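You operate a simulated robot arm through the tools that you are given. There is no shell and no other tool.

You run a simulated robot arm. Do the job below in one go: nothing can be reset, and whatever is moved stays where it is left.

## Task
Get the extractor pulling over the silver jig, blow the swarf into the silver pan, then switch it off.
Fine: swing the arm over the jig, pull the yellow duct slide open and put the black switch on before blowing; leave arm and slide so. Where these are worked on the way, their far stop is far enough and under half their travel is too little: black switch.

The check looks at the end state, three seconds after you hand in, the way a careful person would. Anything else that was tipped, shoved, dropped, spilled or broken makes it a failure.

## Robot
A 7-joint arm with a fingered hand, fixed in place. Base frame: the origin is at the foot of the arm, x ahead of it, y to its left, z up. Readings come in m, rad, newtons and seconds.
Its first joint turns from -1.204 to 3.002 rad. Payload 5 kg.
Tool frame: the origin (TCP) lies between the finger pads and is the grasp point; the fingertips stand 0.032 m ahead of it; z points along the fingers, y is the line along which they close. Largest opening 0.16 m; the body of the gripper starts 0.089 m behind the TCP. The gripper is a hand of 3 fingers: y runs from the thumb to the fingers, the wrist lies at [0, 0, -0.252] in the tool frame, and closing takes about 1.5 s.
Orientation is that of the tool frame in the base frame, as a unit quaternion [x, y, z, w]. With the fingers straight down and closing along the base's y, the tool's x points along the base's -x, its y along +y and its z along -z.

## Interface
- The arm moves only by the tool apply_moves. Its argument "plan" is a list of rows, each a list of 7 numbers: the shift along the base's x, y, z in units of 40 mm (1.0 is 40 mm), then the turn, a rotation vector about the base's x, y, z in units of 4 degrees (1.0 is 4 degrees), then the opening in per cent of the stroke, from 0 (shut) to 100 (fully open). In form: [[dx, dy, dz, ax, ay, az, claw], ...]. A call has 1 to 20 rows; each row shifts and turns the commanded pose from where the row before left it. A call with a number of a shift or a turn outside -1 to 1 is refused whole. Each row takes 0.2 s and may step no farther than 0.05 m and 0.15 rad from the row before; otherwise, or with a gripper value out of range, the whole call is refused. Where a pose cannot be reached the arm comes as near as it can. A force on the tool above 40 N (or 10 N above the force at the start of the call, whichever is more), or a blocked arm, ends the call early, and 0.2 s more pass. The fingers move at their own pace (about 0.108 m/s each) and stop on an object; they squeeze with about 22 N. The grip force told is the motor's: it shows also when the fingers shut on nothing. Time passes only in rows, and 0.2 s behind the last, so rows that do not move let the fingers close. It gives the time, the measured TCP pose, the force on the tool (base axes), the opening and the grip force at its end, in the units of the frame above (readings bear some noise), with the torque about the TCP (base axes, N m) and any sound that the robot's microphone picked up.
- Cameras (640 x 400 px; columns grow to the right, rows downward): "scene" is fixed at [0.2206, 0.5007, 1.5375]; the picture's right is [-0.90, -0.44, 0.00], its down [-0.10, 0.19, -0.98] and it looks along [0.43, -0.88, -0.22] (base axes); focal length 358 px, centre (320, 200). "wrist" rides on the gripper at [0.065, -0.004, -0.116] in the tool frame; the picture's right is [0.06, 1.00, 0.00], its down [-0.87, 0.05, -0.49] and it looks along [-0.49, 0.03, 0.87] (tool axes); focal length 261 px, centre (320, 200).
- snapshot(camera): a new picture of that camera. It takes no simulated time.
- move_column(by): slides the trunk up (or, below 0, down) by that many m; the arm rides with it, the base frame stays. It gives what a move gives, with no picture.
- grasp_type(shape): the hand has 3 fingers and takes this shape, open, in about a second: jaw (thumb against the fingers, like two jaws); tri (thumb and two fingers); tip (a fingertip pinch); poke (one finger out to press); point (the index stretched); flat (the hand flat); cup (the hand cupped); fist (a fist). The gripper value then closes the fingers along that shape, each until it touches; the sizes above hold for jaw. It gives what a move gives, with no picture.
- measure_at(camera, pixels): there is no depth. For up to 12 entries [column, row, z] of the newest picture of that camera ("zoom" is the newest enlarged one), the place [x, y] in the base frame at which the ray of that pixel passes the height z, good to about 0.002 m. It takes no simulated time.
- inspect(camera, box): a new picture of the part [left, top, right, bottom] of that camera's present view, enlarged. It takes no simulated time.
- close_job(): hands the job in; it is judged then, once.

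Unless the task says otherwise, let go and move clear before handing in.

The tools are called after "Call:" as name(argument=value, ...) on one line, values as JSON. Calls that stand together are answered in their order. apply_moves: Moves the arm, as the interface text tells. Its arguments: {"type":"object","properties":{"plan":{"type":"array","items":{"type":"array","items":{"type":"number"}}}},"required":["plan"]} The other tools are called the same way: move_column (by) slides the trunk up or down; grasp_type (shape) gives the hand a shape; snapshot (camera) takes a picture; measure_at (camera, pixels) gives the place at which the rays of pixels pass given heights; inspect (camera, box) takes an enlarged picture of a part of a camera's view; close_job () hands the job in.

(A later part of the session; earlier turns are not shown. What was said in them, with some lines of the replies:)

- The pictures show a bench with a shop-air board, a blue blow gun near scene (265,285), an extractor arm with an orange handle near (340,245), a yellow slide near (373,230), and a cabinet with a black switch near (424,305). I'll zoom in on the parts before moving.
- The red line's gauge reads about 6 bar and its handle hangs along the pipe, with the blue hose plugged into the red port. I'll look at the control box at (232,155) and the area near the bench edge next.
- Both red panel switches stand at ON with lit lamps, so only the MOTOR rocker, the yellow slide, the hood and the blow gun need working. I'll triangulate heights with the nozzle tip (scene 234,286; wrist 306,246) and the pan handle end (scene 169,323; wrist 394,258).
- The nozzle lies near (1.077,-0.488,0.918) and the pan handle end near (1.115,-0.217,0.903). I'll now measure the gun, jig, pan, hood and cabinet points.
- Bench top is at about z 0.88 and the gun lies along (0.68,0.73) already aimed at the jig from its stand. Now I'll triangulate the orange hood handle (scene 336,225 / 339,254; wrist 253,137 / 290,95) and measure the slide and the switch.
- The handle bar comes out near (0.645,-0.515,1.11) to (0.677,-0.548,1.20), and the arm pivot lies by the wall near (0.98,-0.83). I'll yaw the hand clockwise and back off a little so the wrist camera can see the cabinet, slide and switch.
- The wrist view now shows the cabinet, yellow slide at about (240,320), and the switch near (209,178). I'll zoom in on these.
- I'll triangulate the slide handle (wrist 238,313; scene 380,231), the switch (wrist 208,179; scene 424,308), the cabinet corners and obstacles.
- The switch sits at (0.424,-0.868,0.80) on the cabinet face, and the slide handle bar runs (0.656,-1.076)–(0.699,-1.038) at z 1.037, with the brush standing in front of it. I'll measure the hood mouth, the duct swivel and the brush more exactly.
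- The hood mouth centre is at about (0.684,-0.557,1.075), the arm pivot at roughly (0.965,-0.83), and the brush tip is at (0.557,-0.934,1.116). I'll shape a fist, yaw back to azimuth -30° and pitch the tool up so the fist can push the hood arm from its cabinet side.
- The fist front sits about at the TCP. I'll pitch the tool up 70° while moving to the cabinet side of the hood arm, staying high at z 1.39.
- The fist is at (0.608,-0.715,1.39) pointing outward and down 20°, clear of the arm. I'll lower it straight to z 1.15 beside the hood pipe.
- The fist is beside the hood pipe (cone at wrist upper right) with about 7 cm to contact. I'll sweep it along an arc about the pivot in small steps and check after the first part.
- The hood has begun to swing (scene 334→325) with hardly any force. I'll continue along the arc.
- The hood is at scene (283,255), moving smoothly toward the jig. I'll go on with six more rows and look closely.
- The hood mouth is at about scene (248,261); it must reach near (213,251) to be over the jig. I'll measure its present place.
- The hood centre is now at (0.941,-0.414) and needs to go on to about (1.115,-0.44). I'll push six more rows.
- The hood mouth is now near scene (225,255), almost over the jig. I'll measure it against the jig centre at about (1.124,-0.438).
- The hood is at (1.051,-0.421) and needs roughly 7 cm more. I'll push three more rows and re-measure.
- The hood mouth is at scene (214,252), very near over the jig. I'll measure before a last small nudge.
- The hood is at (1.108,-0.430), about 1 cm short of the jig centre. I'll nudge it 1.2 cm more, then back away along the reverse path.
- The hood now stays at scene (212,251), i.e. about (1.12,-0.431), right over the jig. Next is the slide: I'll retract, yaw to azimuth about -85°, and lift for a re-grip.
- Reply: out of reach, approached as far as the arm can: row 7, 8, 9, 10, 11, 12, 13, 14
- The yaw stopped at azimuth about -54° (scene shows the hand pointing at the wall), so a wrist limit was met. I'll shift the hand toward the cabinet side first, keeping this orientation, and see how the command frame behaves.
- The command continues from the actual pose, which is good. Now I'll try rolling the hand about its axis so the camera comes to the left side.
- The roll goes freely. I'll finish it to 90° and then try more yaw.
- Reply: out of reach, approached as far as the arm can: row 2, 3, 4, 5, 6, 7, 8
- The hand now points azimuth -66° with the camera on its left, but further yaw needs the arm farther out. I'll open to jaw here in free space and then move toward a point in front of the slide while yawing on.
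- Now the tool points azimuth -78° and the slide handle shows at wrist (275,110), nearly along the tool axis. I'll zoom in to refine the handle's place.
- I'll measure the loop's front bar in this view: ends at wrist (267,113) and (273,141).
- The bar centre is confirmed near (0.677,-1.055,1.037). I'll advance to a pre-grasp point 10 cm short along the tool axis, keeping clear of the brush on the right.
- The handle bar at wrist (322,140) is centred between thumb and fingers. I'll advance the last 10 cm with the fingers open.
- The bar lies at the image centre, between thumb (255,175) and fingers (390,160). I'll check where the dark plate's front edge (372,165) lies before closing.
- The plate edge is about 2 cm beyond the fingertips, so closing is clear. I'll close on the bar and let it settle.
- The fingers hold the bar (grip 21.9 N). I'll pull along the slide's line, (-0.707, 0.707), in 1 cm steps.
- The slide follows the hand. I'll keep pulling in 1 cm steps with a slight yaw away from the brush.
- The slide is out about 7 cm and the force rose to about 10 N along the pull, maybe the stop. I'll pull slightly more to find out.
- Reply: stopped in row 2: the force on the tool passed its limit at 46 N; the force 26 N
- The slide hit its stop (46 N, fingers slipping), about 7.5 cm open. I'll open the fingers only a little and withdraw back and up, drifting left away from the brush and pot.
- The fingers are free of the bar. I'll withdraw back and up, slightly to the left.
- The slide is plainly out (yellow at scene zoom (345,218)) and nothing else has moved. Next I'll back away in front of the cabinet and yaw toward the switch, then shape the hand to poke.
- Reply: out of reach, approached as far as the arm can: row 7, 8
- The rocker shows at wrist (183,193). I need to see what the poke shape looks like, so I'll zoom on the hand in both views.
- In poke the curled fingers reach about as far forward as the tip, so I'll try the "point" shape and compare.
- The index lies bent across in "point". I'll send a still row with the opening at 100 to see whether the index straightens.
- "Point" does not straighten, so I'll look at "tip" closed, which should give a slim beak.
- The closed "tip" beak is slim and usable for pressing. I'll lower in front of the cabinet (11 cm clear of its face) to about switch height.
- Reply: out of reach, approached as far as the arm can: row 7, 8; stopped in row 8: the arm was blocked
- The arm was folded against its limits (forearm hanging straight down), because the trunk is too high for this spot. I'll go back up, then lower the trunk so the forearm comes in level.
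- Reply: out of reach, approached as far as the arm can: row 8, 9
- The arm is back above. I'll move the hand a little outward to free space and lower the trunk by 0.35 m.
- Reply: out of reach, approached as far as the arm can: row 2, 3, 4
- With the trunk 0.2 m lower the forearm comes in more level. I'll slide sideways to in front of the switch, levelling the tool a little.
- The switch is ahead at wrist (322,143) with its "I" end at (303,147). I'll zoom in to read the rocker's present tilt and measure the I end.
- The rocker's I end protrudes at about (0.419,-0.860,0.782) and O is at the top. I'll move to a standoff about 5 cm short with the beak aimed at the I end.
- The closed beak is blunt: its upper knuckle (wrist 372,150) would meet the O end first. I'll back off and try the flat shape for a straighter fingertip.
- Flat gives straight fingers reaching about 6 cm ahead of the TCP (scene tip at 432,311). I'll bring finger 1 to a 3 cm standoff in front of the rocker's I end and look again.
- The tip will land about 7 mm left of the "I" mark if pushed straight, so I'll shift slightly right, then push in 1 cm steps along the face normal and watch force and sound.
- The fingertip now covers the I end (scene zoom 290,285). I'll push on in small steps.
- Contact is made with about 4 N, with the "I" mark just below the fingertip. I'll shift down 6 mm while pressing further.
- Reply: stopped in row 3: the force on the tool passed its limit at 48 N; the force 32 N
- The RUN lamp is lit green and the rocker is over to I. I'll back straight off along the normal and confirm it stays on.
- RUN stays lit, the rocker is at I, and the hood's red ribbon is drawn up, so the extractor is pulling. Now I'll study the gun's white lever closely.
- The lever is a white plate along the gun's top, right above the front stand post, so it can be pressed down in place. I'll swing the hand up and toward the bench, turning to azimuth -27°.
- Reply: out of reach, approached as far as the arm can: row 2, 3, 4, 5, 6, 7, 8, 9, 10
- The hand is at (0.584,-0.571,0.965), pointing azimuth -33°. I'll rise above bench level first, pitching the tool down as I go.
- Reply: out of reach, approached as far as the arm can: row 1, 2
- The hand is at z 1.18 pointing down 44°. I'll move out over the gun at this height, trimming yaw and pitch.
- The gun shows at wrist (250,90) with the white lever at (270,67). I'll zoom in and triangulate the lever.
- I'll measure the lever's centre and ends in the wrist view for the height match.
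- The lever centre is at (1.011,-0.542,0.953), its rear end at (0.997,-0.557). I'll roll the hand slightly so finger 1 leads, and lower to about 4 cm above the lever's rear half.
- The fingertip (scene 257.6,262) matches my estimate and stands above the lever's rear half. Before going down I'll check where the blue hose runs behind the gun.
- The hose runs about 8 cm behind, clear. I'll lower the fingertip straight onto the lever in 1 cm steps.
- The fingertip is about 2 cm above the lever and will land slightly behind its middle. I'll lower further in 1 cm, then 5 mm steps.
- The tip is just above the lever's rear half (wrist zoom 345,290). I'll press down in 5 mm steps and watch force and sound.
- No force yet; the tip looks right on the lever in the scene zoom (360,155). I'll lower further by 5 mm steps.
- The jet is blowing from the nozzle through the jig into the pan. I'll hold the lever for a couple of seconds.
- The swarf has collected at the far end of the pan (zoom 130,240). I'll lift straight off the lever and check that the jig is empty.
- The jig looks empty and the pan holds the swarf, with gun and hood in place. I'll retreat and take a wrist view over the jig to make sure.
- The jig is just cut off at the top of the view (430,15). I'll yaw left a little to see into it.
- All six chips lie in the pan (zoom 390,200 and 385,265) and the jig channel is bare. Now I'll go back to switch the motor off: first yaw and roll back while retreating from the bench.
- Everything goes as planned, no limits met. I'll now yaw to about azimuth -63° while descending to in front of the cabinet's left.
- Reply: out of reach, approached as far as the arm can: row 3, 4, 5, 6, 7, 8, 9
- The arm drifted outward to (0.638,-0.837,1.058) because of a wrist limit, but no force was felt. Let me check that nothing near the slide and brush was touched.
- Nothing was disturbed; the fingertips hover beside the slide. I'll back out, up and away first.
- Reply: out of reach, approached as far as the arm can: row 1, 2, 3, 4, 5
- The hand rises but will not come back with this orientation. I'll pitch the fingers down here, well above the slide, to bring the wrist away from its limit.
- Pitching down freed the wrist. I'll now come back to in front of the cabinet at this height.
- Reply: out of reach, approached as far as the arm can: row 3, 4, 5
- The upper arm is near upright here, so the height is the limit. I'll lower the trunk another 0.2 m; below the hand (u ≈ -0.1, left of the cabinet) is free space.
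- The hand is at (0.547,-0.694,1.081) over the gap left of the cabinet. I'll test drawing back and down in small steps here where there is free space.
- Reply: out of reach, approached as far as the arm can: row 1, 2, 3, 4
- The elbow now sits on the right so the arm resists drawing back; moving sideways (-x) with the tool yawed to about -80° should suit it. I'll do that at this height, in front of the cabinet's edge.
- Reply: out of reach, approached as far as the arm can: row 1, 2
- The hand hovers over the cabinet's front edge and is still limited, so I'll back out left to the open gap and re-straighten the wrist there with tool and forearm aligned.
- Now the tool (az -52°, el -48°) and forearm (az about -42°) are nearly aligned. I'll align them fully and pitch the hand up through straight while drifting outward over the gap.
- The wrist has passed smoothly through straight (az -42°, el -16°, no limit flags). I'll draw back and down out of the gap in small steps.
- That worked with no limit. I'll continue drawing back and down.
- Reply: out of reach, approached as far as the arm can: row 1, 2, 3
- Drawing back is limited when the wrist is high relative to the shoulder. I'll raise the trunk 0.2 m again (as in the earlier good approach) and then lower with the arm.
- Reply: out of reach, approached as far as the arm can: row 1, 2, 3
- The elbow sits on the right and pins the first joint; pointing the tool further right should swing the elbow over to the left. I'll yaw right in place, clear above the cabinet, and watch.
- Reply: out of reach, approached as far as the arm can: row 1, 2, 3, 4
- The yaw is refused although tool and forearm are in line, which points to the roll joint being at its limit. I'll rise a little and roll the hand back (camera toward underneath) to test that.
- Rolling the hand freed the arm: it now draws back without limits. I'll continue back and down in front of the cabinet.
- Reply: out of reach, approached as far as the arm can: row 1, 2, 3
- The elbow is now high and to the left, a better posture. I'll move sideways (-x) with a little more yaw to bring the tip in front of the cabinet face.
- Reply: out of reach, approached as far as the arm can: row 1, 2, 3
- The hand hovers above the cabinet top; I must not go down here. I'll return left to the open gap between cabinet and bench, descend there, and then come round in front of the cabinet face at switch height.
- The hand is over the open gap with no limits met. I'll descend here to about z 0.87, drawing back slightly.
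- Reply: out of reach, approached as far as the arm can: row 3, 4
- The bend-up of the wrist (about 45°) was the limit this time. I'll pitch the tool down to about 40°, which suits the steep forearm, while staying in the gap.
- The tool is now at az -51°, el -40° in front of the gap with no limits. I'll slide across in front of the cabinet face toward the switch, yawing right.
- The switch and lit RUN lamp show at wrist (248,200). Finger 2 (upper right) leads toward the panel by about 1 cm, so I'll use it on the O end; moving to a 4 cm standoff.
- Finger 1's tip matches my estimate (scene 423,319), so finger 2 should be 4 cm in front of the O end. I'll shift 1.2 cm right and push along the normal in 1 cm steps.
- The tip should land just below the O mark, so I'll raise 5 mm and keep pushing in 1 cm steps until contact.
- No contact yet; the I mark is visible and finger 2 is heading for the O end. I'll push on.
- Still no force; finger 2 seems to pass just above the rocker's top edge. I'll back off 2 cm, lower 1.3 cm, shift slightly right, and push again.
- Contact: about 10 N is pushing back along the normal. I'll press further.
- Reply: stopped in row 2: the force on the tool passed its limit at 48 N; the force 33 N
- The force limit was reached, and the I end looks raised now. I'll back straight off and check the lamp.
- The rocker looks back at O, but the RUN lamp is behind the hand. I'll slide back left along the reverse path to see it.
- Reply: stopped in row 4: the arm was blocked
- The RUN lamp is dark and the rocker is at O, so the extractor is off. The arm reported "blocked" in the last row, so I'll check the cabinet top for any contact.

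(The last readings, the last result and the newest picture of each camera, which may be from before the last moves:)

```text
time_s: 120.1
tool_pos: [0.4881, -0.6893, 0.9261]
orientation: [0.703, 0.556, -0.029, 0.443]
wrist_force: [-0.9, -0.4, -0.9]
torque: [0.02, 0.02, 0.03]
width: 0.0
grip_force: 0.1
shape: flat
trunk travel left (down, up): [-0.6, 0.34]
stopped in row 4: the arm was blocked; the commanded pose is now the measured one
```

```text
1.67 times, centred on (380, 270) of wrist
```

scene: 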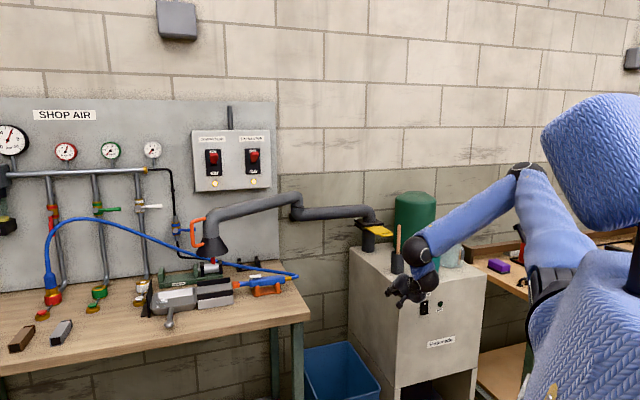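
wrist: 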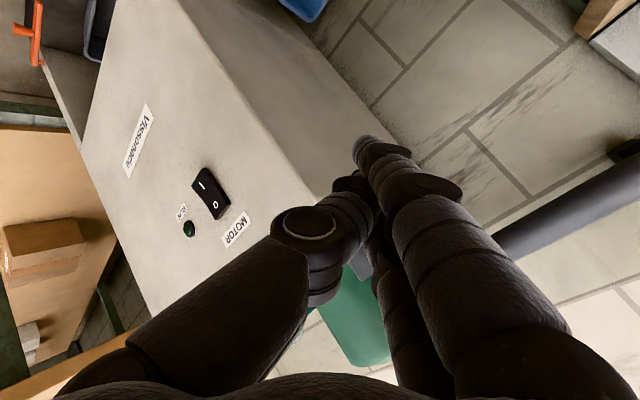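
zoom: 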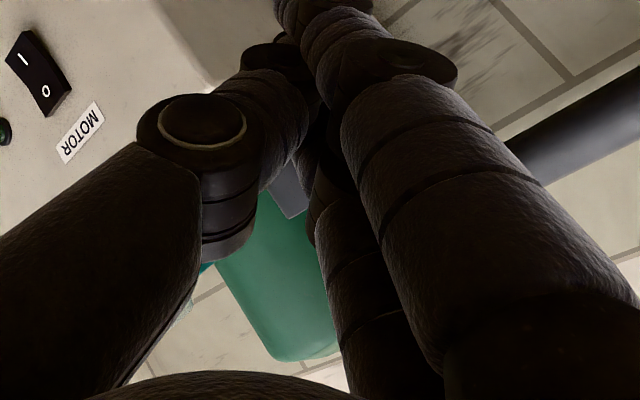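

Pot, brush and cup stand as before and the hand is clear in front of the cabinet. I'll rise away over the gap to be well clear.

Call:
apply_moves(plan=[[0.3, 0.2, 0.5, 0, 0, 0, 0], [0.4, 0.2, 0.7, 0, 0, 0, 0], [0.4, 0.2, 0.7, 0, 0, 0, 0], [0.4, 0.2, 0.7, 0, 0, 0, 0], [0.4, 0.2, 0.7, 0, 0, 0, 0]])

Call:
snapshot(camera="scene")

Call:
snapshot(camera="wrist")

```text
time_s: 121.3
tool_pos: [0.564, -0.6472, 1.06]
orientation: [0.702, 0.556, -0.028, 0.443]
wrist_force: [-0.5, 0.6, -0.6]
torque: [0.0, 0.02, -0.04]
width: 0.0
grip_force: 0.1
shape: flat
trunk travel left (down, up): [-0.6, 0.34]
```

```text
taken
```

scene: 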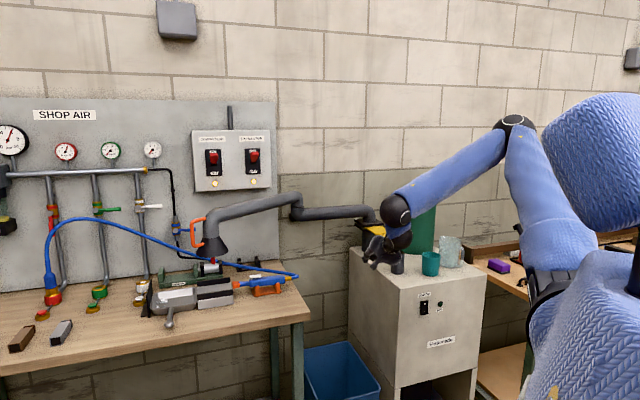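

```text
taken
```

wrist: 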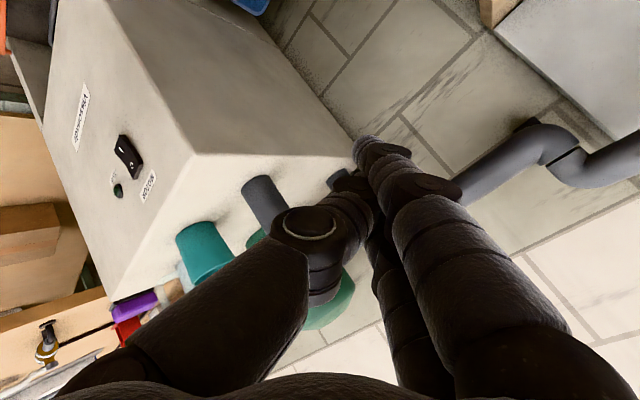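

All items stand in place and the lamp is dark. I'll retreat further up and back, then make a final check of everything.

Call:
apply_moves(plan=[[0.4, 0.4, 0.7, 0, 0, 0.3, 0], [0.4, 0.4, 0.7, 0, 0, 0.3, 0], [0.4, 0.4, 0.7, 0, 0, 0.3, 0], [0.4, 0.4, 0.7, 0, 0, 0.3, 0], [0.2, 0.4, 0.7, 0, 0, 0.3, 0]])

Call:
inspect(camera="scene", box=[340, 190, 480, 340])

Call:
inspect(camera="scene", box=[140, 180, 320, 330])

Call:
inspect(camera="scene", box=[0, 220, 160, 360])

Call:
inspect(camera="scene", box=[430, 190, 640, 330])

```text
time_s: 122.5
tool_pos: [0.6355, -0.5647, 1.2001]
orientation: [0.672, 0.592, -0.006, 0.444]
wrist_force: [0.0, 0.0, 0.2]
torque: [0.0, 0.05, 0.0]
width: 0.0
grip_force: 0.0
shape: flat
trunk travel left (down, up): [-0.6, 0.34]
```

```text
2.67 times, centred on (410, 265) of scene
```

zoom: 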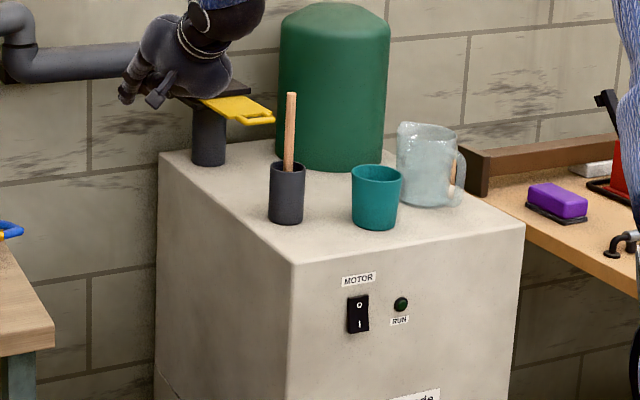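

```text
2.67 times, centred on (230, 255) of scene
```

zoom: 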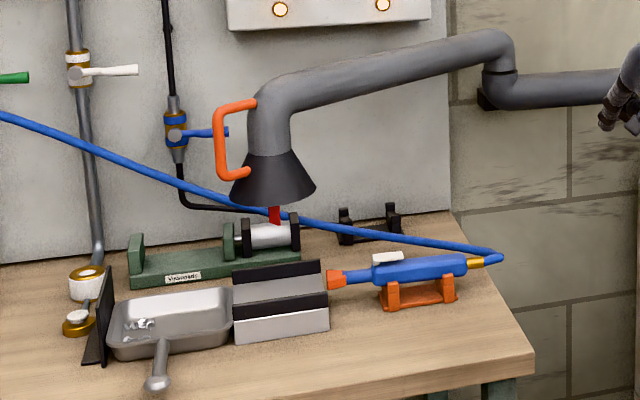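

```text
2.86 times, centred on (80, 290) of scene
```

zoom: 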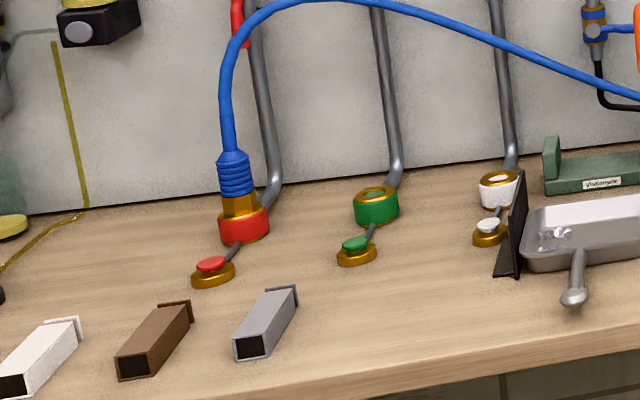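

```text
2.86 times, centred on (535, 260) of scene
```

zoom: 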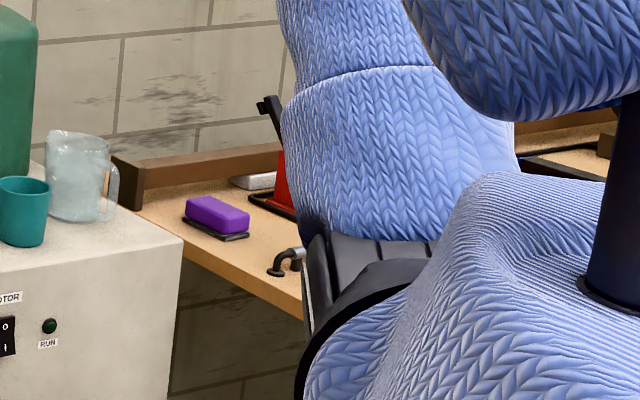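

The final views agree: the hood is over the jig (scene 212,252) with its ribbon hanging slack, and the yellow slide is out. The rocker is at O with RUN dark, the swarf is in the pan, the gun rests on its stand, and nothing else has moved. The hand is clear, so I'm handing in.

Call:
close_job()

```text
The job is handed in.
```

The job is done and handed in. All six chips of swarf I could see are in the silver pan, and the jig is empty.

- **Before blowing:** I swung the arm over the jig and pulled the yellow slide out to its stop. I then pressed the black switch to its stop; the RUN lamp lit and the hood's ribbon drew up.
- **Blowing:** I pressed the lever with the gun resting in its stand, so the gun was never lifted. The chips went straight along the jig into the pan.
- **Switched off:** The black switch is back at O, the RUN lamp is dark and the ribbon hangs slack. The arm is still over the jig and the slide is still open.

On the way back to the switch, the arm ran into joint limits several times and drifted over the cabinet top, and once it reported being blocked. I felt no contact, and the brush, pot and cups stand where they were in the last pictures.
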